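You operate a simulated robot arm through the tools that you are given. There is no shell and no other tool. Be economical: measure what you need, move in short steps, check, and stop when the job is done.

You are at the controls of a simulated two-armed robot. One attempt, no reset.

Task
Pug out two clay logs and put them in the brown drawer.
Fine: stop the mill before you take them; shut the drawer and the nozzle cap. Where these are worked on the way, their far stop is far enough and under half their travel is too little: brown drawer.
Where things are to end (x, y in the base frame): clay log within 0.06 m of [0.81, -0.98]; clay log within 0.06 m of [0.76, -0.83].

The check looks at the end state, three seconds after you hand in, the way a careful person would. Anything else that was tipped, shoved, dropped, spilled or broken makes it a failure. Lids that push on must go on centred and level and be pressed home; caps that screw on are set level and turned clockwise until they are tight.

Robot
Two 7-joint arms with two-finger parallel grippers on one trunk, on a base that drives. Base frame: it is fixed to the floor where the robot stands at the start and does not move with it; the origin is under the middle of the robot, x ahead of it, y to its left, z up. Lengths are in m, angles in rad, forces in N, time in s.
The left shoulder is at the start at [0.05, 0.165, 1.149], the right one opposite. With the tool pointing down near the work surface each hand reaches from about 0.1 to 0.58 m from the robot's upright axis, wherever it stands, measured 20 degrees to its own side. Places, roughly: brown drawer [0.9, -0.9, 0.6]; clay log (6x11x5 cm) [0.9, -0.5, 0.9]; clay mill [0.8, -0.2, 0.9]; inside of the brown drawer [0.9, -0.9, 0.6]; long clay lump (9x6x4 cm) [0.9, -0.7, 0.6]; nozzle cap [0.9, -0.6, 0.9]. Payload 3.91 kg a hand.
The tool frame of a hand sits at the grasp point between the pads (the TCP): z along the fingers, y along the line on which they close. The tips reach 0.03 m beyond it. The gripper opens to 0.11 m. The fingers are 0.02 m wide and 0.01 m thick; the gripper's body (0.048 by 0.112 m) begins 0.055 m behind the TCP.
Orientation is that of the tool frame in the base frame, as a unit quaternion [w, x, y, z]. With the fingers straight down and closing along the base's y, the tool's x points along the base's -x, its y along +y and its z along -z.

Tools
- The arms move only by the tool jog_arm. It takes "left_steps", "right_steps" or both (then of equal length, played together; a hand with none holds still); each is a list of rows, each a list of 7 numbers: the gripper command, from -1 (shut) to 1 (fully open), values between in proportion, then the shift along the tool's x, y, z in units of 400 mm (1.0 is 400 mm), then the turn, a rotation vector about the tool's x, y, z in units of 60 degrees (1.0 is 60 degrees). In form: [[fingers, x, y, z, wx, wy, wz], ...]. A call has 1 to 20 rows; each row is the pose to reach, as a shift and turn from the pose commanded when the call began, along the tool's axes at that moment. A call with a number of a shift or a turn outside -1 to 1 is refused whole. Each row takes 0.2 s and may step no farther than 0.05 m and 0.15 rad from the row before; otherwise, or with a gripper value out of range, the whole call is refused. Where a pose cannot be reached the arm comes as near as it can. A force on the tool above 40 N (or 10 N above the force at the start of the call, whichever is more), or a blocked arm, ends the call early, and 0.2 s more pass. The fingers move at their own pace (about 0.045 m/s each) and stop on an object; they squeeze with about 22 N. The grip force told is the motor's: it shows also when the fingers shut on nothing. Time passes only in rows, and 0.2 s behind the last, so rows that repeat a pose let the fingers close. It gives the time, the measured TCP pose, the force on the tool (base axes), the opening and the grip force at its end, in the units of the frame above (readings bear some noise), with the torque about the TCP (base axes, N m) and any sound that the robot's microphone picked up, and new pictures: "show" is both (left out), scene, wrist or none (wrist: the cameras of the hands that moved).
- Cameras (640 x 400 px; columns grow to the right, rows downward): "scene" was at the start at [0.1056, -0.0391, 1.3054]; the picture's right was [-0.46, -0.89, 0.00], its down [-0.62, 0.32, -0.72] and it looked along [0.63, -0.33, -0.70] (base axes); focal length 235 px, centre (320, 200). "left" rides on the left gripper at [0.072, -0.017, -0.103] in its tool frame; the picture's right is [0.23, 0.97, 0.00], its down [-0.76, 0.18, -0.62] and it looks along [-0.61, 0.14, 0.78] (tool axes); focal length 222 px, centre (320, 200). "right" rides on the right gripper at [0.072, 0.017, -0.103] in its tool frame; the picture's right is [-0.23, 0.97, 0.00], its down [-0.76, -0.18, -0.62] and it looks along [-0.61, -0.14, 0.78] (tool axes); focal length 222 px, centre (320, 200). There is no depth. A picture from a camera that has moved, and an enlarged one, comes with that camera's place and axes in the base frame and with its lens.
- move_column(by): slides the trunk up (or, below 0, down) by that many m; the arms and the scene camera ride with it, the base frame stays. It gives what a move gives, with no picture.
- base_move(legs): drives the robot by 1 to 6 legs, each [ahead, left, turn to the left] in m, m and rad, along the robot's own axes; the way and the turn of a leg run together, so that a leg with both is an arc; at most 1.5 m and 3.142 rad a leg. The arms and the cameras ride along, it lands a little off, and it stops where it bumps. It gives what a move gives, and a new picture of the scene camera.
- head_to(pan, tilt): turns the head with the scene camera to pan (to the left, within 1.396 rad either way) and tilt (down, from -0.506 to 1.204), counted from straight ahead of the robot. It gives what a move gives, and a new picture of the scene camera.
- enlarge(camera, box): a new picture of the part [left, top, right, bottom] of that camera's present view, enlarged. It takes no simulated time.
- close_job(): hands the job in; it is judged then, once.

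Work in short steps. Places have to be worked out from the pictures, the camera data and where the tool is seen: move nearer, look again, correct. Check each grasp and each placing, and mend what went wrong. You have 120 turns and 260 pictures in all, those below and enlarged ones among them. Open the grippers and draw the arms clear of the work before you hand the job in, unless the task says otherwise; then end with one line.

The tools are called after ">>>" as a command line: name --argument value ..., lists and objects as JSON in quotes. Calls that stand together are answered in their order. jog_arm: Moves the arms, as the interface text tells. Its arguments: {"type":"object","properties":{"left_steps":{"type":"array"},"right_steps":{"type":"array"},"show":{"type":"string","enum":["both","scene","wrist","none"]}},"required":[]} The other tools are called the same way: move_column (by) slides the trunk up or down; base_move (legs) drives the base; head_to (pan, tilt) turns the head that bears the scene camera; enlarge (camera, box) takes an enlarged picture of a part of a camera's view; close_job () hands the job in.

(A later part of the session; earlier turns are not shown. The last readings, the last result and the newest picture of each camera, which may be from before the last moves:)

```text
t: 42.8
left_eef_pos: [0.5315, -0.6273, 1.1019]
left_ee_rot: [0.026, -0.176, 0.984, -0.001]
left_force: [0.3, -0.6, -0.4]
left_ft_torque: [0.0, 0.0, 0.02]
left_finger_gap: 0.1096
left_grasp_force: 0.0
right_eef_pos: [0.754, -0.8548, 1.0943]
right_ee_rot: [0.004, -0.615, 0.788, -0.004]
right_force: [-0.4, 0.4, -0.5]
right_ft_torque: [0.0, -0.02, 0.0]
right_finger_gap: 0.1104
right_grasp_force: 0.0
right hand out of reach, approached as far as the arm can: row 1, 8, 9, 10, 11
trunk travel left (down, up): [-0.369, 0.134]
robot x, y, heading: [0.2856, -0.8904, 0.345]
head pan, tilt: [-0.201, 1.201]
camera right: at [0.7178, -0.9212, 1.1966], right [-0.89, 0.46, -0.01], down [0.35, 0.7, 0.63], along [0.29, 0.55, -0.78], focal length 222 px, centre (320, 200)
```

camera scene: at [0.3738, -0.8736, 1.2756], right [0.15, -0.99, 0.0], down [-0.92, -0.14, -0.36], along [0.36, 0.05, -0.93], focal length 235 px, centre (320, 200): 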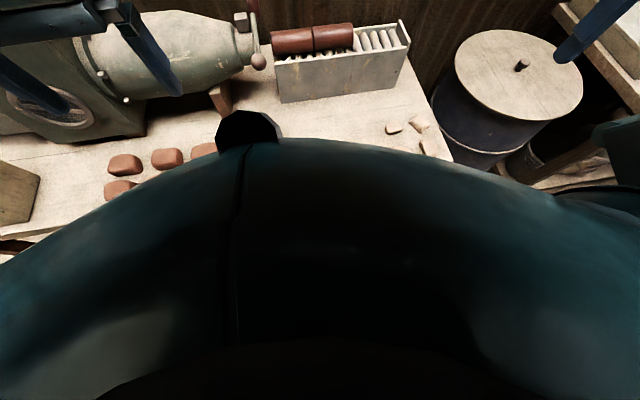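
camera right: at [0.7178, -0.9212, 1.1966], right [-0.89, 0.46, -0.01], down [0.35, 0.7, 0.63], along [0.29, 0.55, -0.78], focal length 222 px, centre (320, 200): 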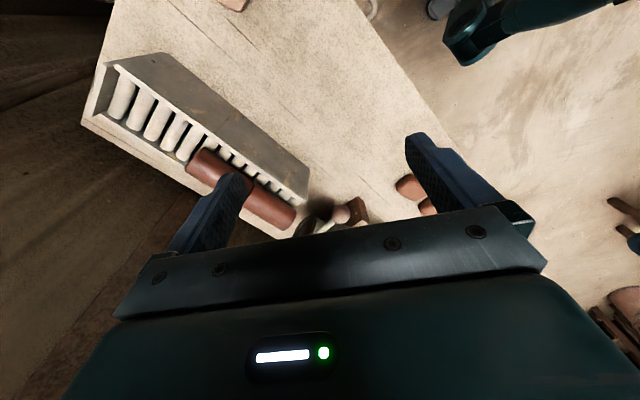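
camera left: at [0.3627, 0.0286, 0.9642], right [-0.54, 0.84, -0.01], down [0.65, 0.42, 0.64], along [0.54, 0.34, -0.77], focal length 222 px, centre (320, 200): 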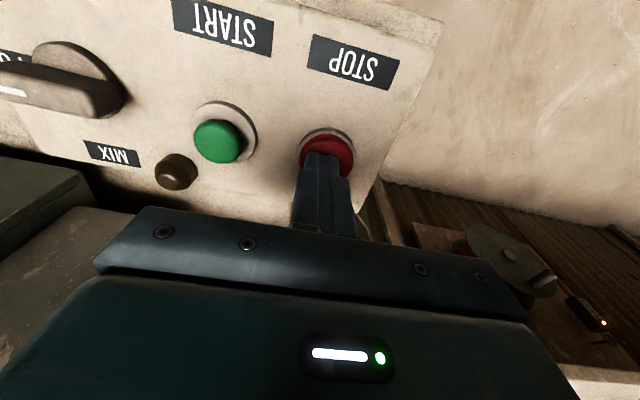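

Reach falls short by ~0.15 m, so I inch the base forward and watch for a bump.

>>> base_move --legs '[[0.06, 0.0, 0.0]]'

```text
t: 43.8
left_eef_pos: [0.5859, -0.6069, 1.1005]
left_ee_rot: [0.025, -0.176, 0.984, -0.001]
left_force: [0.2, 0.6, -0.3]
left_ft_torque: [0.02, 0.01, 0.05]
left_finger_gap: 0.1099
left_grasp_force: 0.0
right_eef_pos: [0.8098, -0.8347, 1.0939]
right_ee_rot: [0.003, -0.614, 0.789, -0.004]
right_force: [0.0, 0.6, 0.3]
right_ft_torque: [-0.02, 0.03, -0.01]
right_finger_gap: 0.1098
right_grasp_force: 0.0
trunk travel left (down, up): [-0.369, 0.134]
robot x, y, heading: [0.341, -0.8694, 0.344]
head pan, tilt: [-0.201, 1.201]
camera scene: at [0.4296, -0.8534, 1.2755], right [0.15, -0.99, 0.0], down [-0.92, -0.14, -0.36], along [0.36, 0.05, -0.93], focal length 235 px, centre (320, 200)
```

scene: 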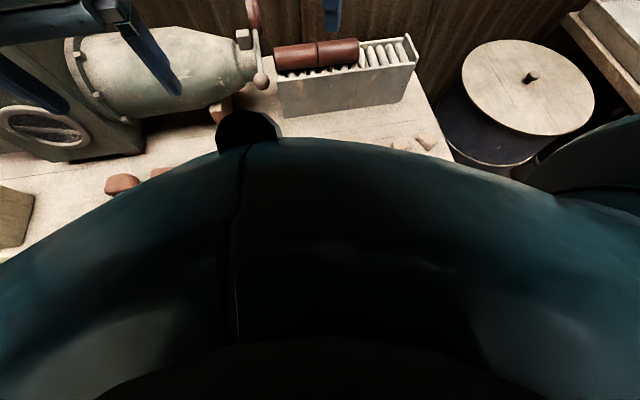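

>>> base_move --legs '[[0.05, 0.0, 0.0]]'

>>> head_to --pan 0.0 --tilt 0.8

```text
t: 44.6
left_eef_pos: [0.5956, -0.6034, 1.1027]
left_ee_rot: [0.026, -0.176, 0.984, -0.001]
left_force: [-0.6, 0.3, 0.0]
left_ft_torque: [0.01, 0.01, 0.0]
left_finger_gap: 0.1099
left_grasp_force: 0.1
right_eef_pos: [0.8179, -0.8329, 1.0946]
right_ee_rot: [0.004, -0.613, 0.79, -0.005]
right_force: [0.6, -0.9, -0.5]
right_ft_torque: [0.04, 0.0, -0.01]
right_finger_gap: 0.11
right_grasp_force: 0.1
trunk travel left (down, up): [-0.369, 0.134]
robot x, y, heading: [0.3532, -0.8686, 0.348]
head pan, tilt: [-0.201, 1.201]
stopped in leg 1: the robot was blocked; the commanded pose is now the measured one
camera scene: at [0.4382, -0.8502, 1.2757], right [0.15, -0.99, 0.0], down [-0.92, -0.14, -0.36], along [0.36, 0.05, -0.93], focal length 235 px, centre (320, 200)
```

scene: 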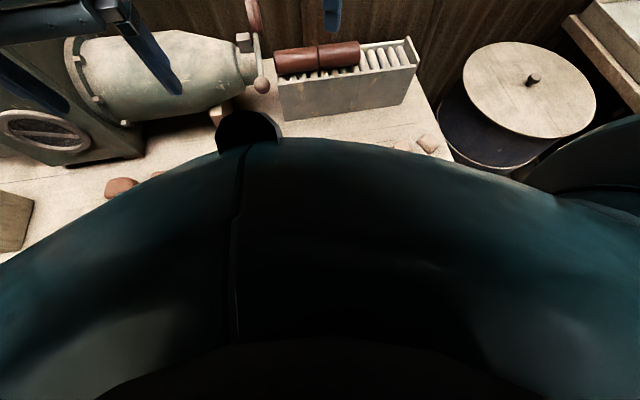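

```text
t: 45.5
left_eef_pos: [0.5961, -0.6037, 1.1013]
left_ee_rot: [0.026, -0.175, 0.984, -0.001]
left_force: [0.4, 0.4, 0.7]
left_ft_torque: [0.0, 0.01, -0.01]
left_finger_gap: 0.1101
left_grasp_force: 0.1
right_eef_pos: [0.8188, -0.8312, 1.0941]
right_ee_rot: [0.004, -0.613, 0.79, -0.004]
right_force: [-0.2, 0.3, -0.4]
right_ft_torque: [0.0, 0.01, -0.02]
right_finger_gap: 0.1101
right_grasp_force: 0.0
trunk travel left (down, up): [-0.369, 0.134]
robot x, y, heading: [0.3534, -0.8662, 0.348]
head pan, tilt: [0.0, 0.799]
camera scene: at [0.4595, -0.8307, 1.3033], right [0.34, -0.94, 0.0], down [-0.67, -0.24, -0.7], along [0.66, 0.24, -0.72], focal length 235 px, centre (320, 200)
```

scene: 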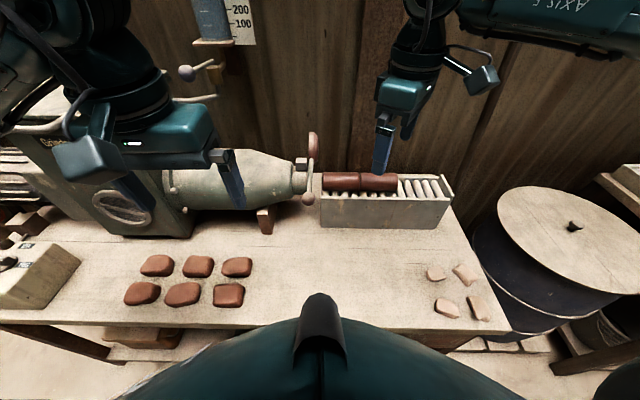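

Blocked at ~0.27 m from the edge: close enough. I finish the yaw (closing line across the log), moving down to z≈1.0 and outward.

>>> jog_arm --right_steps '[[1, -0.02, -0.04, 0.04, 0, 0, -0.11], [1, -0.045, -0.1, 0.1, 0, 0, -0.22], [1, -0.07, -0.16, 0.15, 0, 0, -0.33], [1, -0.1, -0.22, 0.2, 0, 0, -0.45], [1, -0.132, -0.3, 0.235, 0, 0, -0.56], [1, -0.132, -0.3, 0.235, 0, 0, -0.56]]' --show "both"

```text
t: 46.9
left_eef_pos: [0.5963, -0.6044, 1.1026]
left_ee_rot: [0.026, -0.176, 0.984, -0.001]
left_force: [0.4, 0.3, -0.3]
left_ft_torque: [0.02, 0.0, 0.01]
left_finger_gap: 0.11
left_grasp_force: 0.0
right_eef_pos: [0.7279, -0.8549, 0.933]
right_ee_rot: [-0.037, 0.769, -0.637, 0.027]
right_force: [-1.2, -0.4, -0.3]
right_ft_torque: [-0.02, 0.0, 0.0]
right_finger_gap: 0.11
right_grasp_force: 0.0
right hand out of reach, approached as far as the arm can: row 1, 2, 3, 4, 5, 6
trunk travel left (down, up): [-0.369, 0.134]
robot x, y, heading: [0.3519, -0.8654, 0.341]
head pan, tilt: [0.0, 0.799]
camera scene: at [0.4595, -0.8305, 1.3033], right [0.34, -0.94, 0.0], down [-0.67, -0.24, -0.7], along [0.66, 0.24, -0.72], focal length 235 px, centre (320, 200)
camera right: at [0.7151, -0.9311, 1.0336], right [-1.0, 0.04, -0.09], down [-0.02, 0.77, 0.64], along [0.1, 0.64, -0.76], focal length 222 px, centre (320, 200)
```

scene: 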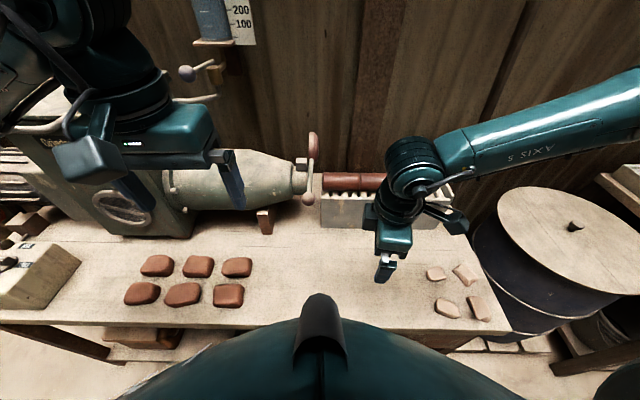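
right: 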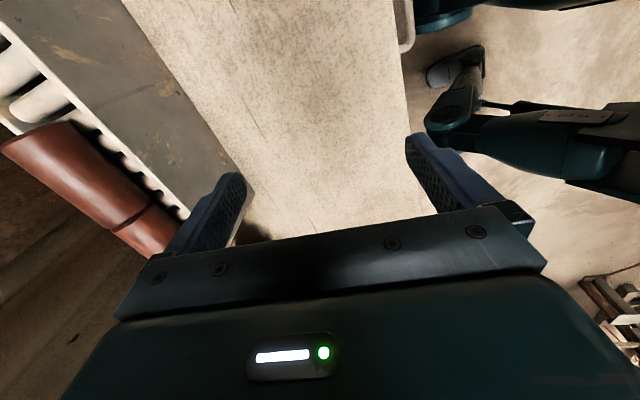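

The arm settled lower and shorter than asked. From here I push outward with a ~20° outward tilt to gain reach, staying above the logs (z≈0.98).

>>> jog_arm --right_steps '[[1, 0, 0, -0.06, 0.05, 0, 0], [1, 0, -0.09, -0.1, 0.1, 0, 0], [1, 0.01, -0.18, -0.1, 0.16, 0, 0], [1, 0.015, -0.27, -0.1, 0.22, 0, 0], [1, 0.02, -0.36, -0.1, 0.28, 0, 0], [1, 0.025, -0.45, -0.1, 0.33, 0, 0], [1, 0.027, -0.54, -0.1, 0.36, 0, 0], [1, 0.027, -0.63, -0.1, 0.36, 0, 0]]' --show "both"

```text
t: 48.7
left_eef_pos: [0.5965, -0.6035, 1.1019]
left_ee_rot: [0.026, -0.176, 0.984, 0.0]
left_force: [0.6, 0.1, -0.2]
left_ft_torque: [0.0, 0.0, -0.02]
left_finger_gap: 0.1103
left_grasp_force: 0.0
right_eef_pos: [0.8521, -0.8526, 0.956]
right_ee_rot: [-0.183, 0.747, -0.622, 0.148]
right_force: [-0.6, -0.6, 0.2]
right_ft_torque: [-0.05, -0.02, -0.01]
right_finger_gap: 0.1099
right_grasp_force: 0.1
right hand out of reach, approached as far as the arm can: row 2, 3, 4, 5, 6, 7, 8
trunk travel left (down, up): [-0.369, 0.134]
robot x, y, heading: [0.3487, -0.87, 0.348]
head pan, tilt: [0.0, 0.799]
camera scene: at [0.4595, -0.8307, 1.3033], right [0.34, -0.94, 0.0], down [-0.67, -0.24, -0.7], along [0.66, 0.24, -0.72], focal length 235 px, centre (320, 200)
camera right: at [0.8039, -0.9354, 1.0392], right [-0.89, 0.07, -0.44], down [-0.26, 0.72, 0.64], along [0.36, 0.69, -0.63], focal length 222 px, centre (320, 200)
```

scene: 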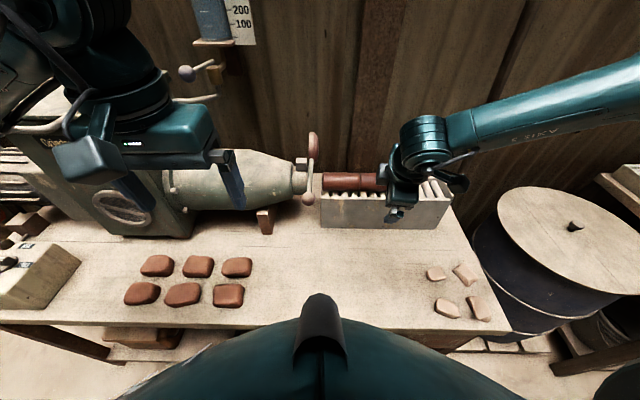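
right: 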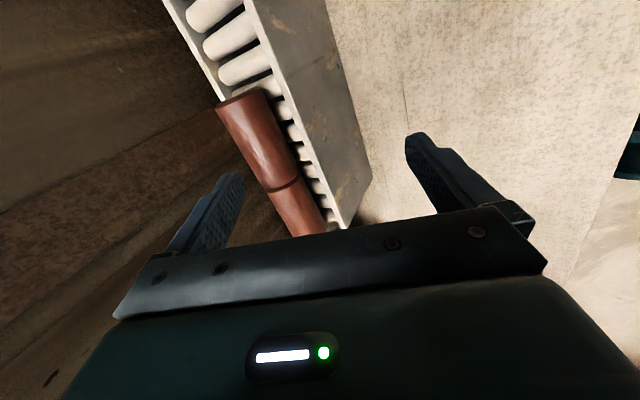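

Orientation is held but it's ~0.13 m short in this wrist posture. I back off, level the tool, and will turn the wrist the other way round, which may allow a longer reach.

>>> jog_arm --right_steps '[[1, 0.01, 0.04, -0.06, -0.06, 0, 0], [1, 0.02, 0.08, -0.12, -0.12, 0, 0], [1, 0.03, 0.12, -0.18, -0.19, 0, 0], [1, 0.04, 0.16, -0.24, -0.26, 0, 0], [1, 0.05, 0.2, -0.3, -0.33, 0, 0], [1, 0.06, 0.24, -0.36, -0.39, 0, 0], [1, 0.07, 0.28, -0.42, -0.45, 0, 0]]' --show "none"

>>> jog_arm --right_steps '[[1, 0, 0, 0, 0, 0, 0.125], [1, 0, 0, 0, 0, 0, 0.25], [1, 0, 0, 0, 0, 0, 0.375], [1, 0, 0, 0, 0, 0, 0.5], [1, 0, 0, 0, 0, 0, 0.625], [1, 0, 0, 0, 0, 0, 0.75], [1, 0, 0, 0, 0, 0, 0.875], [1, 0, 0, 0, 0, 0, 1.0]]' --show "none"

>>> jog_arm --right_steps '[[1, 0, 0, 0, 0, 0, 0.125], [1, 0, 0, 0, 0, 0, 0.25], [1, 0, 0, 0, 0, 0, 0.375], [1, 0, 0, 0, 0, 0, 0.5], [1, 0, 0, 0, 0, 0, 0.625], [1, 0, 0, 0, 0, 0, 0.75], [1, 0, 0, 0, 0, 0, 0.875], [1, 0, 0, 0, 0, 0, 1.0]]' --show "scene"

```text
t: 50.3
left_eef_pos: [0.5963, -0.603, 1.102]
left_ee_rot: [0.026, -0.176, 0.984, -0.001]
left_force: [-0.2, 0.3, -1.3]
left_ft_torque: [-0.05, -0.02, 0.0]
left_finger_gap: 0.1099
left_grasp_force: 0.0
right_eef_pos: [0.6675, -0.9078, 1.0557]
right_ee_rot: [-0.001, 0.768, -0.64, -0.001]
right_force: [-0.4, -1.0, -0.1]
right_ft_torque: [0.01, 0.0, -0.01]
right_finger_gap: 0.1101
right_grasp_force: 0.1
right hand out of reach, approached as far as the arm can: row 1, 2, 3, 4, 5, 6, 7
trunk travel left (down, up): [-0.369, 0.134]
robot x, y, heading: [0.3529, -0.8669, 0.347]
head pan, tilt: [0.0, 0.799]
```

```text
t: 52.1
left_eef_pos: [0.5964, -0.6035, 1.1017]
left_ee_rot: [0.025, -0.176, 0.984, -0.001]
left_force: [0.3, 0.0, -0.2]
left_ft_torque: [0.0, 0.0, 0.01]
left_finger_gap: 0.1103
left_grasp_force: 0.0
right_eef_pos: [0.6699, -0.9075, 1.0561]
right_ee_rot: [-0.001, -0.345, 0.939, 0.002]
right_force: [1.0, -0.3, 0.4]
right_ft_torque: [0.01, -0.01, 0.04]
right_finger_gap: 0.11
right_grasp_force: 0.1
trunk travel left (down, up): [-0.369, 0.134]
robot x, y, heading: [0.3527, -0.8653, 0.347]
head pan, tilt: [0.0, 0.799]
```

```text
t: 53.9
left_eef_pos: [0.5959, -0.6035, 1.1022]
left_ee_rot: [0.025, -0.177, 0.984, 0.0]
left_force: [0.1, 0.5, 0.2]
left_ft_torque: [0.01, -0.01, -0.01]
left_finger_gap: 0.1099
left_grasp_force: 0.0
right_eef_pos: [0.6687, -0.906, 1.0559]
right_ee_rot: [-0.001, 0.17, 0.985, 0.002]
right_force: [-0.2, 0.3, 0.4]
right_ft_torque: [-0.02, 0.0, 0.0]
right_finger_gap: 0.1103
right_grasp_force: 0.0
trunk travel left (down, up): [-0.369, 0.134]
robot x, y, heading: [0.3535, -0.8691, 0.344]
head pan, tilt: [0.0, 0.799]
camera scene: at [0.4595, -0.8306, 1.3033], right [0.34, -0.94, 0.0], down [-0.67, -0.24, -0.7], along [0.66, 0.24, -0.72], focal length 235 px, centre (320, 200)
```

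scene: 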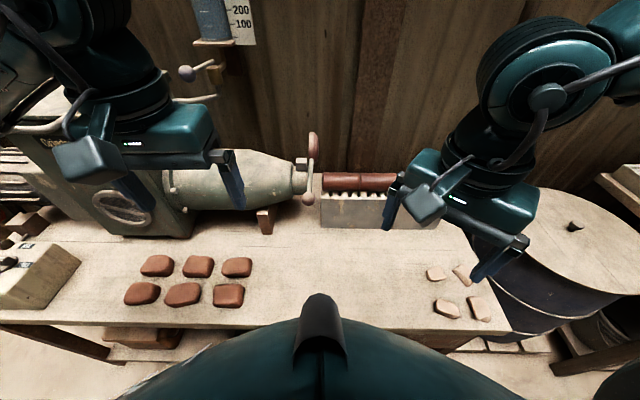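

Reachable without complaint. I finish the turn (51° more), tool x then pointing to the nozzle.

>>> jog_arm --right_steps '[[1, 0, 0, 0, 0, 0, 0.125], [1, 0, 0, 0, 0, 0, 0.25], [1, 0, 0, 0, 0, 0, 0.375], [1, 0, 0, 0, 0, 0, 0.5], [1, 0, 0, 0, 0, 0, 0.625], [1, 0, 0, 0, 0, 0, 0.75], [1, 0, 0, 0, 0, 0, 0.85]]' --show "none"

```text
t: 55.5
left_eef_pos: [0.5958, -0.6041, 1.1013]
left_ee_rot: [0.026, -0.176, 0.984, 0.0]
left_force: [-0.7, 0.1, 0.3]
left_ft_torque: [0.03, -0.01, 0.01]
left_finger_gap: 0.1098
left_grasp_force: 0.1
right_eef_pos: [0.6688, -0.9075, 1.0548]
right_ee_rot: [-0.003, 0.578, 0.816, 0.0]
right_force: [0.0, -0.5, 0.7]
right_ft_torque: [0.02, 0.02, 0.01]
right_finger_gap: 0.11
right_grasp_force: 0.0
trunk travel left (down, up): [-0.369, 0.134]
robot x, y, heading: [0.3533, -0.8678, 0.347]
head pan, tilt: [0.0, 0.799]
```

Orientation exact now: tool y points along the inward normal. Move outward over log 1 with an outward tilt of ~20°, z≈0.98.

>>> jog_arm --right_steps '[[1, 0, 0.09, 0.02, -0.03, 0, 0], [1, -0.01, 0.18, 0.05, -0.07, 0, 0], [1, -0.02, 0.27, 0.08, -0.11, 0, 0], [1, -0.03, 0.36, 0.11, -0.16, 0, 0], [1, -0.04, 0.45, 0.14, -0.21, 0, 0], [1, -0.045, 0.54, 0.17, -0.26, 0, 0], [1, -0.05, 0.63, 0.18, -0.3, 0, 0], [1, -0.05, 0.72, 0.19, -0.33, 0, 0], [1, -0.05, 0.81, 0.19, -0.33, 0, 0]]' --show "both"

```text
t: 57.5
left_eef_pos: [0.596, -0.6043, 1.1017]
left_ee_rot: [0.026, -0.176, 0.984, -0.001]
left_force: [-0.4, 0.0, -0.3]
left_ft_torque: [0.01, -0.02, 0.01]
left_finger_gap: 0.1102
left_grasp_force: 0.1
right_eef_pos: [0.9652, -0.8493, 0.9872]
right_ee_rot: [0.096, 0.567, 0.806, 0.142]
right_force: [-0.6, 0.6, -1.0]
right_ft_torque: [-0.04, -0.05, 0.02]
right_finger_gap: 0.1099
right_grasp_force: 0.1
right hand out of reach, approached as far as the arm can: row 8, 9
trunk travel left (down, up): [-0.369, 0.134]
robot x, y, heading: [0.3502, -0.8692, 0.346]
head pan, tilt: [0.0, 0.799]
camera scene: at [0.4598, -0.8307, 1.3033], right [0.34, -0.94, 0.0], down [-0.67, -0.24, -0.7], along [0.66, 0.24, -0.72], focal length 235 px, centre (320, 200)
camera right: at [0.9225, -0.7883, 1.0916], right [0.94, 0.09, 0.33], down [-0.1, -0.85, 0.52], along [0.33, -0.52, -0.79], focal length 222 px, centre (320, 200)
```

scene: 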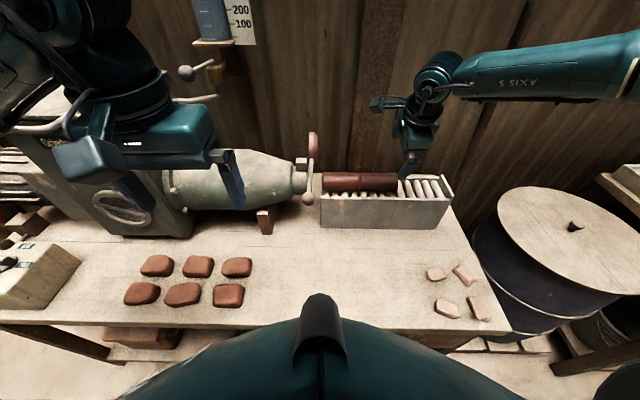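
right: 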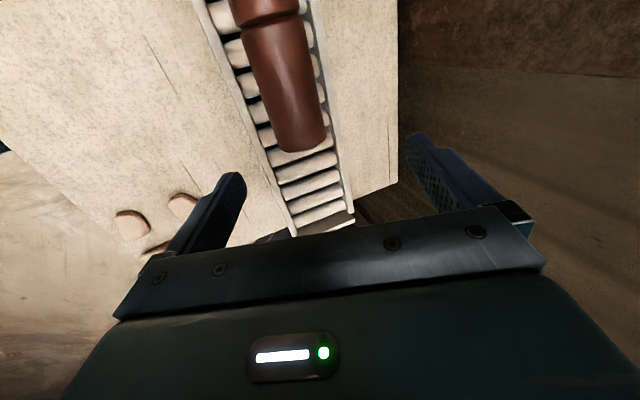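

Much better: over log 1 nearly. Wrist view gives log 1 centre ≈ (0.975, −0.814, 0.868); trough wall tops ≈ 0.857, so fingertips must stay above ~0.86 and tilt small. I reduce tilt to ~8° and lower to z≈0.95.

>>> jog_arm --right_steps '[[1, 0.03, 0.005, 0.02, 0.05, 0, 0], [1, 0.06, 0.01, 0.06, 0.11, 0, 0], [1, 0.073, 0.019, 0.106, 0.19, 0, 0], [1, 0.073, 0.019, 0.106, 0.19, 0, 0]]' --show "both"

```text
t: 58.5
left_eef_pos: [0.5963, -0.6033, 1.1016]
left_ee_rot: [0.026, -0.176, 0.984, -0.001]
left_force: [0.5, 0.4, -0.1]
left_ft_torque: [-0.02, 0.01, 0.04]
left_finger_gap: 0.1099
left_grasp_force: 0.0
right_eef_pos: [0.9429, -0.8709, 0.9723]
right_ee_rot: [0.039, 0.575, 0.815, 0.061]
right_force: [-0.5, -0.1, -0.2]
right_ft_torque: [-0.02, 0.01, -0.02]
right_finger_gap: 0.11
right_grasp_force: 0.1
right hand out of reach, approached as far as the arm can: row 1, 2, 3, 4
trunk travel left (down, up): [-0.369, 0.134]
robot x, y, heading: [0.3521, -0.8681, 0.343]
head pan, tilt: [0.0, 0.799]
camera scene: at [0.4595, -0.8306, 1.3033], right [0.34, -0.94, 0.0], down [-0.67, -0.24, -0.7], along [0.66, 0.24, -0.72], focal length 235 px, centre (320, 200)
camera right: at [0.9195, -0.8033, 1.0766], right [0.98, 0.11, 0.14], down [0.01, -0.81, 0.59], along [0.18, -0.58, -0.8], focal length 222 px, centre (320, 200)
```

scene: 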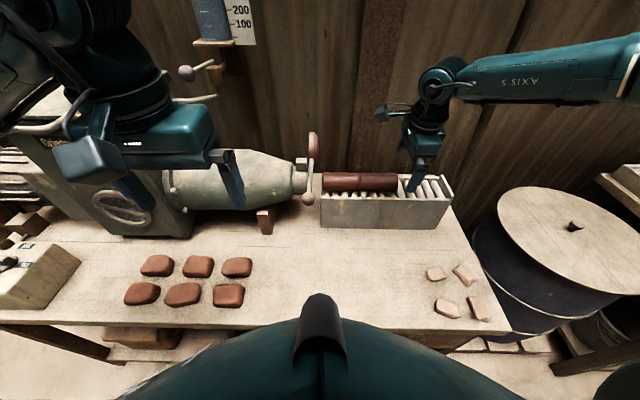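
right: 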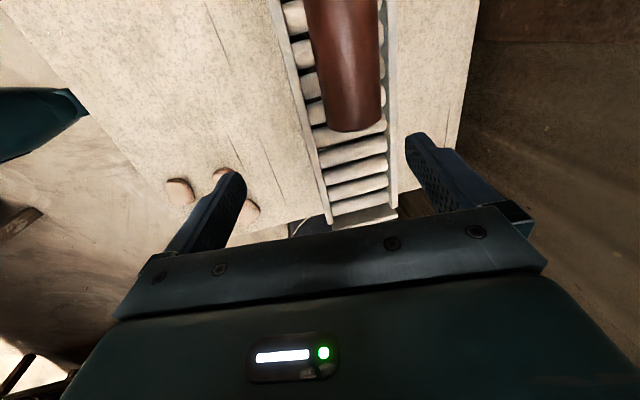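

At 8° tilt it is ~5 cm short. Turning the base ~45° left brings the right shoulder ~0.10 m nearer the table, so I'll do that: first retract and raise the right hand and unwind the wrist.

>>> jog_arm --right_steps '[[1, 0, -0.05, -0.08, 0, 0, 0], [1, 0, -0.13, -0.16, 0, 0, 0], [1, 0, -0.23, -0.22, 0, 0, 0], [1, 0, -0.33, -0.24, 0.03, 0, 0], [1, 0, -0.43, -0.24, 0.06, 0, 0], [1, 0, -0.53, -0.24, 0.1, 0, 0], [1, 0, -0.6, -0.24, 0.13, 0, 0]]' --show "none"

>>> jog_arm --right_steps '[[1, 0, 0, 0, 0, 0, -0.125], [1, 0, 0, 0, 0, 0, -0.25], [1, 0, 0, 0, 0, 0, -0.375], [1, 0, 0, 0, 0, 0, -0.5], [1, 0, 0, 0, 0, 0, -0.625], [1, 0, 0, 0, 0, 0, -0.75], [1, 0, 0, 0, 0, 0, -0.875], [1, 0, 0, 0, 0, 0, -1.0]]' --show "none"

>>> jog_arm --right_steps '[[1, 0, 0, 0, 0, 0, -0.125], [1, 0, 0, 0, 0, 0, -0.25], [1, 0, 0, 0, 0, 0, -0.375], [1, 0, 0, 0, 0, 0, -0.5], [1, 0, 0, 0, 0, 0, -0.625], [1, 0, 0, 0, 0, 0, -0.75], [1, 0, 0, 0, 0, 0, -0.875], [1, 0, 0, 0, 0, 0, -1.0]]' --show "none"

```text
t: 60.1
left_eef_pos: [0.5961, -0.603, 1.1024]
left_ee_rot: [0.025, -0.176, 0.984, 0.0]
left_force: [0.6, -0.5, 0.0]
left_ft_torque: [0.02, -0.01, 0.02]
left_finger_gap: 0.1099
left_grasp_force: 0.1
right_eef_pos: [0.702, -0.9568, 1.0311]
right_ee_rot: [0.001, 0.576, 0.817, 0.005]
right_force: [0.7, -0.3, -0.8]
right_ft_torque: [-0.02, 0.04, 0.04]
right_finger_gap: 0.1103
right_grasp_force: 0.1
trunk travel left (down, up): [-0.369, 0.134]
robot x, y, heading: [0.3525, -0.8655, 0.349]
head pan, tilt: [0.0, 0.799]
```

```text
t: 61.9
left_eef_pos: [0.5965, -0.6029, 1.1031]
left_ee_rot: [0.026, -0.176, 0.984, -0.001]
left_force: [-0.1, 0.9, -0.4]
left_ft_torque: [-0.01, 0.0, 0.02]
left_finger_gap: 0.1099
left_grasp_force: 0.1
right_eef_pos: [0.7019, -0.9546, 1.0325]
right_ee_rot: [0.004, 0.088, 0.996, 0.005]
right_force: [-1.4, 0.2, -0.6]
right_ft_torque: [-0.02, 0.01, 0.0]
right_finger_gap: 0.1098
right_grasp_force: 0.1
trunk travel left (down, up): [-0.369, 0.134]
robot x, y, heading: [0.3554, -0.8653, 0.348]
head pan, tilt: [0.0, 0.799]
```

```text
t: 63.7
left_eef_pos: [0.5965, -0.604, 1.1023]
left_ee_rot: [0.026, -0.177, 0.984, -0.001]
left_force: [-0.6, 0.6, -0.1]
left_ft_torque: [0.02, 0.01, 0.01]
left_finger_gap: 0.1098
left_grasp_force: 0.0
right_eef_pos: [0.7018, -0.9542, 1.0318]
right_ee_rot: [0.005, -0.42, 0.907, 0.003]
right_force: [0.5, -0.3, -0.2]
right_ft_torque: [0.0, 0.0, -0.01]
right_finger_gap: 0.1099
right_grasp_force: 0.1
trunk travel left (down, up): [-0.369, 0.134]
robot x, y, heading: [0.3511, -0.8664, 0.347]
head pan, tilt: [0.0, 0.799]
```

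>>> base_move --legs '[[-0.07, 0.0, 0.0], [0.0, 0.0, 0.785], [0.04, -0.04, 0.0]]'

>>> head_to --pan -0.785 --tilt 0.8

```text
t: 67.4
left_eef_pos: [0.3252, -0.5121, 1.1021]
left_ee_rot: [0.024, -0.542, 0.84, 0.008]
left_force: [-0.3, -0.5, 0.1]
left_ft_torque: [0.01, 0.02, -0.01]
left_finger_gap: 0.1102
left_grasp_force: 0.1
right_eef_pos: [0.6493, -0.6837, 1.0328]
right_ee_rot: [-0.003, 0.738, -0.675, -0.004]
right_force: [1.1, 0.3, 0.1]
right_ft_torque: [-0.03, 0.03, -0.03]
right_finger_gap: 0.1098
right_grasp_force: 0.0
trunk travel left (down, up): [-0.369, 0.134]
robot x, y, heading: [0.3406, -0.8697, 1.144]
head pan, tilt: [0.0, 0.799]
camera scene: at [0.3911, -0.7719, 1.3032], right [0.91, -0.42, 0.0], down [-0.3, -0.65, -0.7], along [0.29, 0.63, -0.72], focal length 235 px, centre (320, 200)
```

scene: 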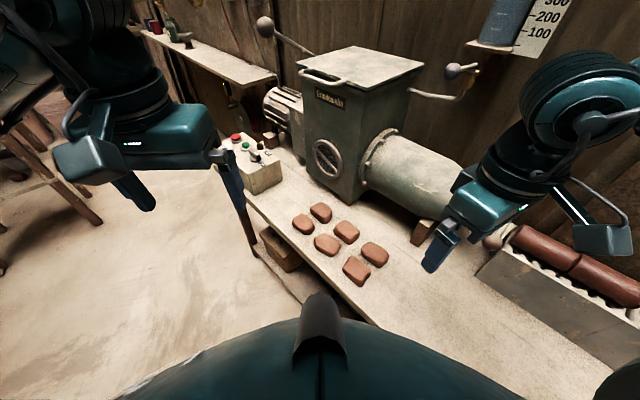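

```text
t: 68.5
left_eef_pos: [0.3245, -0.5114, 1.1018]
left_ee_rot: [0.024, -0.542, 0.84, 0.009]
left_force: [0.0, 0.2, 0.4]
left_ft_torque: [0.04, -0.03, -0.01]
left_finger_gap: 0.1102
left_grasp_force: 0.0
right_eef_pos: [0.6475, -0.684, 1.0335]
right_ee_rot: [-0.003, 0.737, -0.676, -0.004]
right_force: [0.4, 0.1, 0.4]
right_ft_torque: [0.02, 0.0, 0.02]
right_finger_gap: 0.11
right_grasp_force: 0.0
trunk travel left (down, up): [-0.369, 0.134]
robot x, y, heading: [0.3395, -0.8696, 1.14]
head pan, tilt: [-0.785, 0.799]
camera scene: at [0.4321, -0.8174, 1.3033], right [0.35, -0.94, 0.0], down [-0.67, -0.25, -0.7], along [0.65, 0.24, -0.72], focal length 235 px, centre (320, 200)
```

scene: 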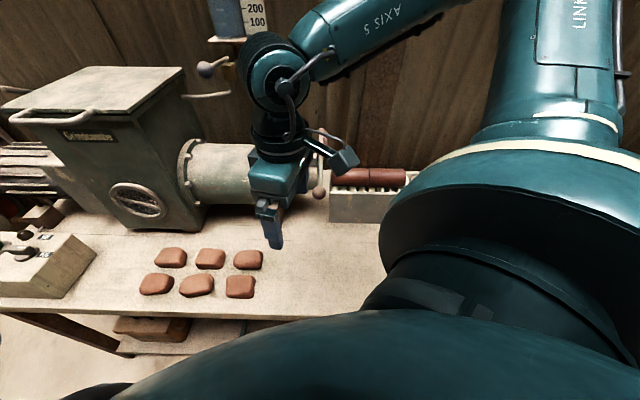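

Shoulder now ~0.47 m from the logs. I move the right hand over log 1, finishing the yaw so it closes across the log.

>>> jog_arm --right_steps '[[1, 0.1, -0.03, 0, 0, 0, -0.06], [1, 0.2, -0.06, 0, 0, 0, -0.12], [1, 0.3, -0.12, 0, 0, 0, -0.18], [1, 0.38, -0.2, 0, 0, 0, -0.24], [1, 0.395, -0.3, 0, 0, 0, -0.24], [1, 0.395, -0.4, 0, 0, 0, -0.24], [1, 0.395, -0.5, 0, 0, 0, -0.24], [1, 0.395, -0.6, 0.0, 0, 0, -0.24], [1, 0.395, -0.7, 0.04, 0, 0, -0.24], [1, 0.395, -0.787, 0.1, 0, 0, -0.24]]' --show "both"

```text
t: 70.7
left_eef_pos: [0.3248, -0.5134, 1.1032]
left_ee_rot: [0.024, -0.542, 0.84, 0.01]
left_force: [0.7, -0.2, 0.3]
left_ft_torque: [-0.01, 0.0, -0.04]
left_finger_gap: 0.11
left_grasp_force: 0.1
right_eef_pos: [0.7569, -0.7622, 1.0403]
right_ee_rot: [-0.004, 0.816, -0.579, -0.003]
right_force: [0.8, -0.2, -0.1]
right_ft_torque: [-0.01, 0.01, 0.0]
right_finger_gap: 0.1099
right_grasp_force: 0.1
right hand out of reach, approached as far as the arm can: row 2, 3, 4, 5, 6, 7, 8, 9, 10
trunk travel left (down, up): [-0.369, 0.134]
robot x, y, heading: [0.3387, -0.8721, 1.141]
head pan, tilt: [-0.785, 0.799]
camera scene: at [0.4321, -0.8176, 1.3034], right [0.35, -0.94, 0.0], down [-0.67, -0.25, -0.7], along [0.65, 0.24, -0.72], focal length 235 px, centre (320, 200)
camera right: at [0.7648, -0.8389, 1.1432], right [-0.99, -0.11, 0.0], down [-0.08, 0.77, 0.63], along [-0.07, 0.63, -0.78], focal length 222 px, centre (320, 200)
```

scene: 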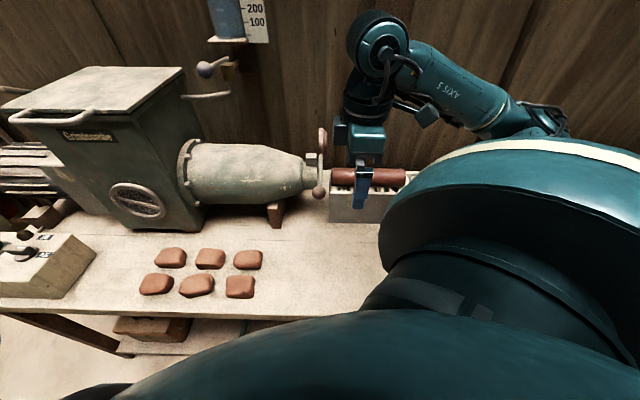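
right: 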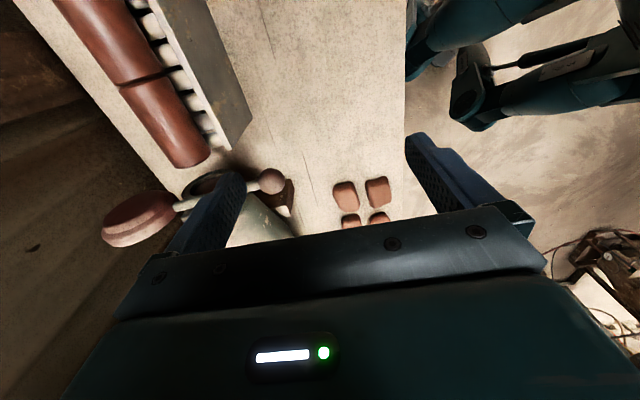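

This wrist side again limits the arm. The other wrist side worked, so I turn the wrist 180° back and use a smaller base turn (~28°).

>>> jog_arm --right_steps '[[1, 0, 0, 0, 0, 0, 0.125], [1, 0, 0, 0, 0, 0, 0.25], [1, 0, 0, 0, 0, 0, 0.375], [1, 0, 0, 0, 0, 0, 0.5], [1, 0, 0, 0, 0, 0, 0.625], [1, 0, 0, 0, 0, 0, 0.75], [1, 0, 0, 0, 0, 0, 0.875], [1, 0, 0, 0, 0, 0, 1.0]]' --show "none"

>>> base_move --legs '[[0.0, 0.0, -0.31]]'

>>> jog_arm --right_steps '[[1, 0, 0, 0, 0, 0, 0.125], [1, 0, 0, 0, 0, 0, 0.25], [1, 0, 0, 0, 0, 0, 0.375], [1, 0, 0, 0, 0, 0, 0.5], [1, 0, 0, 0, 0, 0, 0.625], [1, 0, 0, 0, 0, 0, 0.75], [1, 0, 0, 0, 0, 0, 0.875], [1, 0, 0, 0, 0, 0, 1.0]]' --show "none"

```text
t: 72.5
left_eef_pos: [0.3253, -0.5116, 1.1022]
left_ee_rot: [0.024, -0.543, 0.84, 0.01]
left_force: [0.1, 0.4, 0.4]
left_ft_torque: [0.01, -0.06, 0.01]
left_finger_gap: 0.1099
left_grasp_force: 0.1
right_eef_pos: [0.7611, -0.7686, 1.0365]
right_ee_rot: [0.001, -0.417, 0.909, 0.005]
right_force: [0.8, -0.5, -0.4]
right_ft_torque: [-0.01, 0.0, -0.03]
right_finger_gap: 0.11
right_grasp_force: 0.0
trunk travel left (down, up): [-0.369, 0.134]
robot x, y, heading: [0.3388, -0.8716, 1.141]
head pan, tilt: [-0.785, 0.799]
```

```text
t: 73.9
left_eef_pos: [0.4326, -0.5246, 1.1033]
left_ee_rot: [0.025, -0.407, 0.913, 0.005]
left_force: [0.2, -0.2, 0.2]
left_ft_torque: [0.02, 0.02, 0.02]
left_finger_gap: 0.1097
left_grasp_force: 0.0
right_eef_pos: [0.7722, -0.9008, 1.0376]
right_ee_rot: [0.003, -0.275, 0.962, 0.005]
right_force: [0.8, -0.2, -0.2]
right_ft_torque: [0.01, -0.02, 0.01]
right_finger_gap: 0.1098
right_grasp_force: 0.0
trunk travel left (down, up): [-0.369, 0.134]
robot x, y, heading: [0.3405, -0.8666, 0.833]
head pan, tilt: [-0.785, 0.799]
camera scene: at [0.4446, -0.8467, 1.3033], right [0.05, -1.0, 0.0], down [-0.72, -0.03, -0.7], along [0.7, 0.03, -0.72], focal length 235 px, centre (320, 200)
```

scene: 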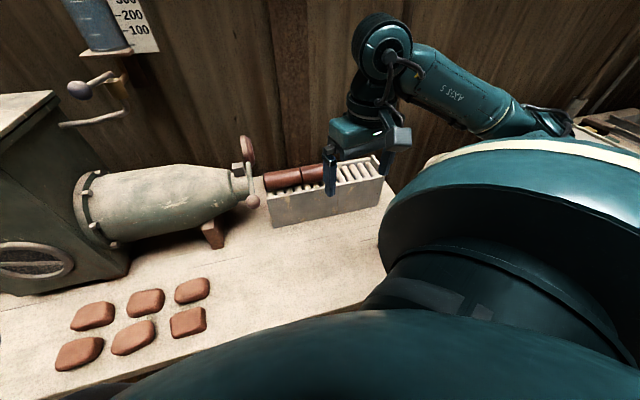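

```text
t: 75.7
left_eef_pos: [0.4338, -0.5233, 1.1016]
left_ee_rot: [0.025, -0.407, 0.913, 0.006]
left_force: [0.6, -0.2, 0.9]
left_ft_torque: [-0.02, -0.04, 0.02]
left_finger_gap: 0.1099
left_grasp_force: 0.2
right_eef_pos: [0.7716, -0.8991, 1.0373]
right_ee_rot: [0.0, 0.244, 0.97, 0.007]
right_force: [0.0, -0.8, -0.7]
right_ft_torque: [0.01, -0.04, -0.04]
right_finger_gap: 0.11
right_grasp_force: 0.0
trunk travel left (down, up): [-0.369, 0.134]
robot x, y, heading: [0.3376, -0.867, 0.835]
head pan, tilt: [-0.785, 0.799]
```

Now finish the yaw (42°) while moving over log 1 at z≈0.975.

>>> jog_arm --right_steps '[[1, -0.05, 0.06, 0, 0, 0, 0.118], [1, -0.1, 0.12, 0.02, 0, 0, 0.236], [1, -0.16, 0.19, 0.05, 0, 0, 0.354], [1, -0.22, 0.26, 0.08, 0, 0, 0.472], [1, -0.28, 0.33, 0.11, 0, 0, 0.59], [1, -0.32, 0.39, 0.14, 0, 0, 0.707], [1, -0.348, 0.428, 0.155, 0, 0, 0.707]]' --show "both"

```text
t: 77.3
left_eef_pos: [0.4333, -0.5241, 1.1024]
left_ee_rot: [0.025, -0.407, 0.913, 0.005]
left_force: [-0.4, 0.0, -0.2]
left_ft_torque: [-0.03, 0.04, -0.01]
left_finger_gap: 0.11
left_grasp_force: 0.0
right_eef_pos: [0.9775, -0.8131, 0.9765]
right_ee_rot: [-0.001, 0.579, 0.815, 0.004]
right_force: [0.5, 0.3, 0.0]
right_ft_torque: [-0.01, 0.0, -0.01]
right_finger_gap: 0.1102
right_grasp_force: 0.1
trunk travel left (down, up): [-0.369, 0.134]
robot x, y, heading: [0.3404, -0.8715, 0.833]
head pan, tilt: [-0.785, 0.799]
camera scene: at [0.4446, -0.8464, 1.3033], right [0.05, -1.0, 0.0], down [-0.72, -0.03, -0.7], along [0.7, 0.03, -0.72], focal length 235 px, centre (320, 200)
camera right: at [0.9688, -0.7411, 1.0796], right [0.99, 0.11, 0.0], down [0.08, -0.78, 0.62], along [0.07, -0.61, -0.79], focal length 222 px, centre (320, 200)
```

scene: 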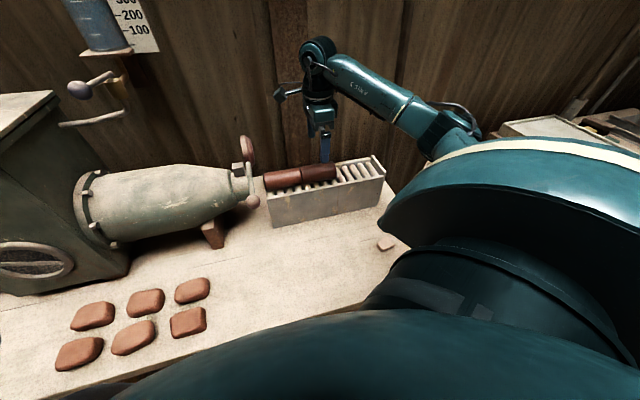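
right: 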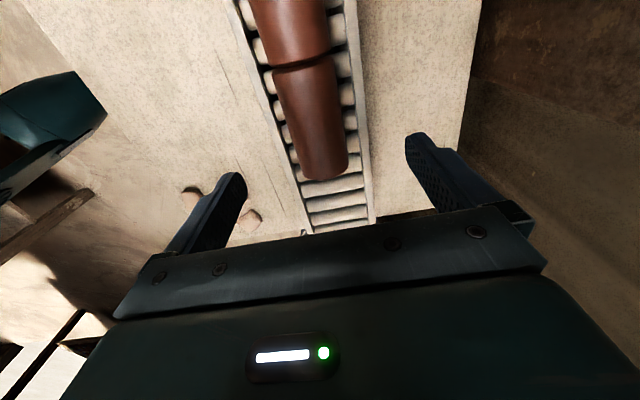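

Tool is exactly vertical and aligned over log 1 (needs ~4 mm toward me). Descend to TCP z≈0.89.

>>> jog_arm --right_steps '[[1, 0, -0.01, 0.1, 0, 0, 0], [1, 0, -0.01, 0.17, 0, 0, 0], [1, 0, -0.01, 0.2, 0, 0, 0], [1, 0, -0.01, 0.215, 0, 0, 0]]' --show "both"

```text
t: 78.3
left_eef_pos: [0.4333, -0.5254, 1.1014]
left_ee_rot: [0.026, -0.408, 0.913, 0.007]
left_force: [-0.4, -0.8, 0.7]
left_ft_torque: [0.0, -0.01, 0.01]
left_finger_gap: 0.1098
left_grasp_force: 0.1
right_eef_pos: [0.9732, -0.8138, 0.8906]
right_ee_rot: [-0.002, 0.578, 0.816, 0.005]
right_force: [-0.1, 0.1, 0.5]
right_ft_torque: [-0.01, 0.02, 0.0]
right_finger_gap: 0.11
right_grasp_force: 0.0
trunk travel left (down, up): [-0.369, 0.134]
robot x, y, heading: [0.3357, -0.8721, 0.832]
head pan, tilt: [-0.785, 0.799]
camera scene: at [0.4446, -0.8465, 1.3033], right [0.05, -1.0, 0.0], down [-0.72, -0.03, -0.7], along [0.7, 0.03, -0.72], focal length 235 px, centre (320, 200)
camera right: at [0.9646, -0.7415, 0.9945], right [0.99, 0.11, 0.0], down [0.08, -0.78, 0.62], along [0.07, -0.61, -0.79], focal length 222 px, centre (320, 200)
```

scene: 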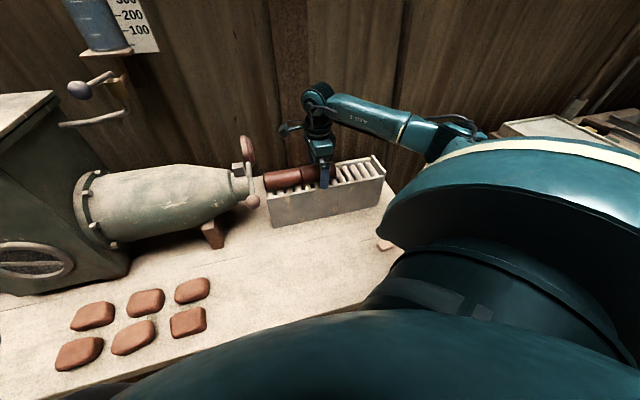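
right: 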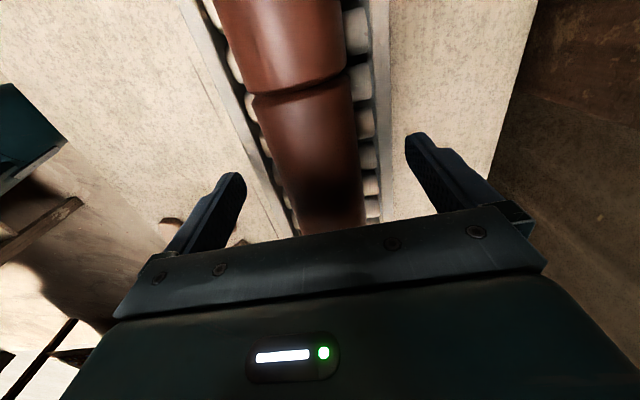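

Centred over the log with fingers astride. Close.

>>> jog_arm --right_steps '[[-1, 0, 0, 0, 0, 0, 0], [-1, 0, 0, 0, 0, 0, 0], [-1, 0, 0, 0, 0, 0, 0], [-1, 0, 0, 0, 0, 0, 0], [-1, 0, 0, 0, 0, 0, 0]]' --show "wrist"

```text
t: 79.5
left_eef_pos: [0.4336, -0.5237, 1.1007]
left_ee_rot: [0.025, -0.407, 0.913, 0.005]
left_force: [-0.1, -0.2, -0.6]
left_ft_torque: [-0.01, 0.02, 0.05]
left_finger_gap: 0.1098
left_grasp_force: 0.0
right_eef_pos: [0.973, -0.8143, 0.8918]
right_ee_rot: [-0.002, 0.578, 0.816, 0.005]
right_force: [-0.5, -0.7, 0.7]
right_ft_torque: [0.0, -0.03, -0.09]
right_finger_gap: 0.0522
right_grasp_force: 22.7
trunk travel left (down, up): [-0.369, 0.134]
robot x, y, heading: [0.3375, -0.8726, 0.831]
head pan, tilt: [-0.785, 0.799]
camera right: at [0.9647, -0.7416, 0.9949], right [0.99, 0.11, 0.0], down [0.08, -0.78, 0.62], along [0.07, -0.61, -0.79], focal length 222 px, centre (320, 200)
```

right: 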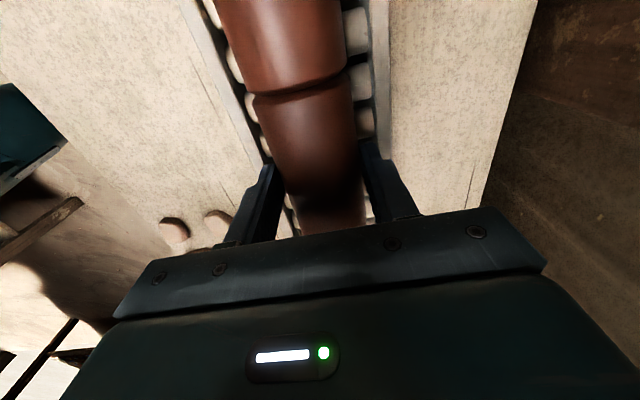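

Gripped (gap 0.052). Lift 9 cm.

>>> jog_arm --right_steps '[[-1, 0, 0, -0.03, 0, 0, 0], [-1, 0, 0, -0.08, 0, 0, 0], [-1, 0, 0, -0.15, 0, 0, 0], [-1, 0, 0, -0.23, 0, 0, 0]]' --show "both"

```text
t: 80.5
left_eef_pos: [0.4328, -0.5247, 1.1003]
left_ee_rot: [0.025, -0.407, 0.913, 0.006]
left_force: [-0.7, 0.1, -0.5]
left_ft_torque: [0.04, 0.03, -0.01]
left_finger_gap: 0.1098
left_grasp_force: 0.1
right_eef_pos: [0.9731, -0.8145, 0.9822]
right_ee_rot: [-0.002, 0.578, 0.816, 0.005]
right_force: [-0.4, -0.5, 0.0]
right_ft_torque: [0.04, -0.04, 0.02]
right_finger_gap: 0.0
right_grasp_force: 22.0
trunk travel left (down, up): [-0.369, 0.134]
robot x, y, heading: [0.3387, -0.8708, 0.828]
head pan, tilt: [-0.785, 0.799]
camera scene: at [0.4443, -0.8465, 1.3033], right [0.05, -1.0, 0.0], down [-0.72, -0.03, -0.7], along [0.7, 0.03, -0.72], focal length 235 px, centre (320, 200)
camera right: at [0.965, -0.7426, 1.0864], right [0.99, 0.11, 0.0], down [0.08, -0.78, 0.61], along [0.07, -0.61, -0.79], focal length 222 px, centre (320, 200)
```

scene: 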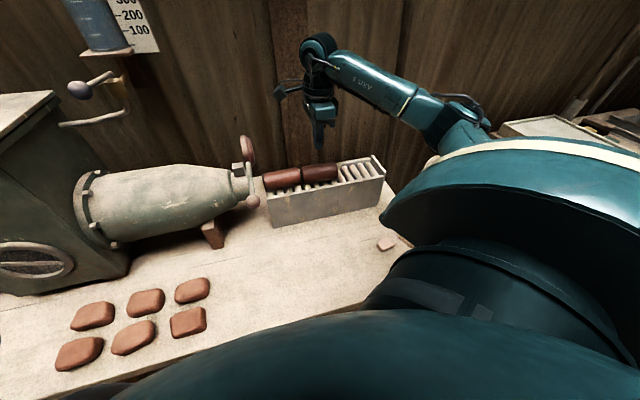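
right: 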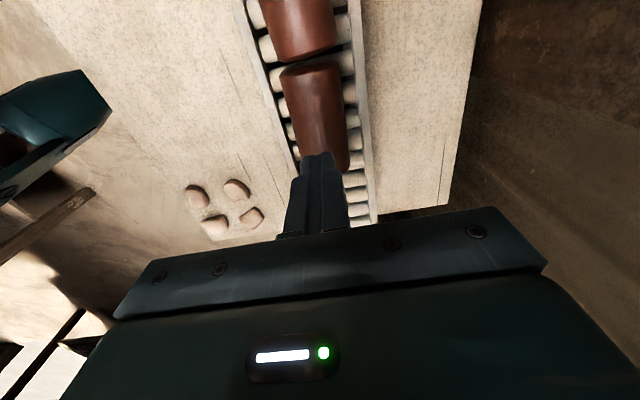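

The grip was too high and slipped; the log stays on the rollers. I'll go back with the fingers pre-set to ~63 mm so they fit between log and walls, and go ~20 mm lower before closing.

>>> jog_arm --right_steps '[[0.16, 0, 0, 0.05, 0, 0, 0], [0.16, 0, 0, 0.1, 0, 0, 0], [0.16, 0, 0, 0.15, 0, 0, 0], [0.16, 0, 0, 0.2, 0, 0, 0], [0.16, 0, 0, 0.225, 0, 0, 0], [0.16, 0, 0, 0.24, 0, 0, 0], [0.16, 0, 0, 0.255, 0, 0, 0], [0.16, 0, 0, 0.27, 0, 0, 0], [0.16, 0, 0, 0.28, 0, 0, 0]]' --show "wrist"

```text
t: 82.5
left_eef_pos: [0.4325, -0.5248, 1.1026]
left_ee_rot: [0.026, -0.407, 0.913, 0.005]
left_force: [1.0, -0.6, 0.1]
left_ft_torque: [0.01, 0.0, 0.02]
left_finger_gap: 0.1099
left_grasp_force: 0.1
right_eef_pos: [0.9732, -0.8154, 0.8819]
right_ee_rot: [-0.002, 0.579, 0.815, 0.011]
right_force: [-6.8, -3.9, 19.5]
right_ft_torque: [-0.58, 0.9, 0.0]
right_finger_gap: 0.0676
right_grasp_force: 3.2
trunk travel left (down, up): [-0.369, 0.134]
robot x, y, heading: [0.3404, -0.87, 0.835]
head pan, tilt: [-0.785, 0.799]
stopped in row 9 (right hand): the force on the tool passed its limit at 45 N (the readings are from after the stop); the commanded pose is now the measured one
camera right: at [0.9653, -0.743, 0.9861], right [0.99, 0.11, 0.01], down [0.08, -0.79, 0.61], along [0.07, -0.6, -0.79], focal length 222 px, centre (320, 200)
```

right: 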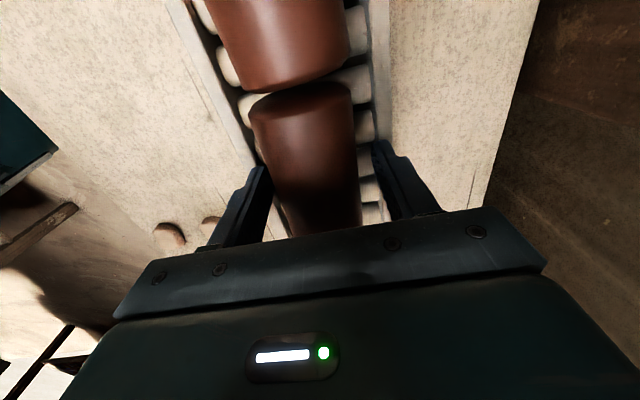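

The front finger landed on the front wall (top ≈0.852). I rise 1 cm, narrow to ~60 mm, shift 3 mm back, and go down again gently.

>>> jog_arm --right_steps '[[0.08, 0, 0.005, -0.025, 0, 0, 0], [0.08, 0, 0.008, -0.025, 0, 0, 0], [0.08, 0, 0.008, -0.015, 0, 0, 0], [0.08, 0, 0.008, -0.005, 0, 0, 0], [0.08, 0, 0.008, 0.005, 0, 0, 0], [0.08, 0, 0.008, 0.012, 0, 0, 0], [0.08, 0, 0.008, 0.018, 0, 0, 0]]' --show "wrist"

```text
t: 84.2
left_eef_pos: [0.4322, -0.5254, 1.1028]
left_ee_rot: [0.027, -0.407, 0.913, 0.006]
left_force: [0.0, 0.4, 0.0]
left_ft_torque: [0.0, 0.02, -0.01]
left_finger_gap: 0.1098
left_grasp_force: 0.1
right_eef_pos: [0.9793, -0.8111, 0.8803]
right_ee_rot: [0.001, 0.58, 0.814, 0.019]
right_force: [-8.6, -2.5, 17.2]
right_ft_torque: [0.0, -0.35, -0.12]
right_finger_gap: 0.055
right_grasp_force: 0.0
trunk travel left (down, up): [-0.369, 0.134]
robot x, y, heading: [0.344, -0.868, 0.833]
head pan, tilt: [-0.785, 0.799]
stopped in row 7 (right hand): the force on the tool passed its limit at 40 N (the readings are from after the stop); the commanded pose is now the measured one
camera right: at [0.9698, -0.7417, 0.9849], right [0.99, 0.1, 0.03], down [0.07, -0.8, 0.6], along [0.08, -0.6, -0.8], focal length 222 px, centre (320, 200)
```

right: 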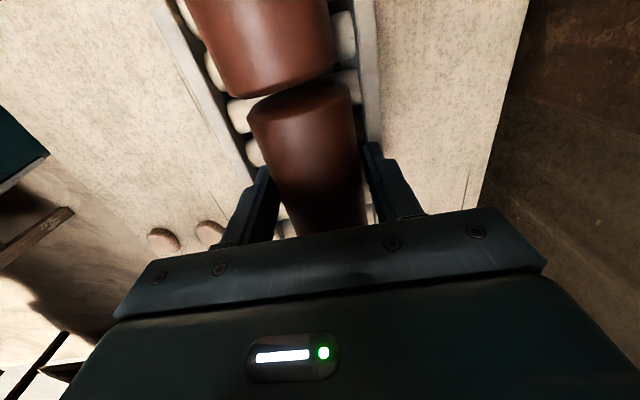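

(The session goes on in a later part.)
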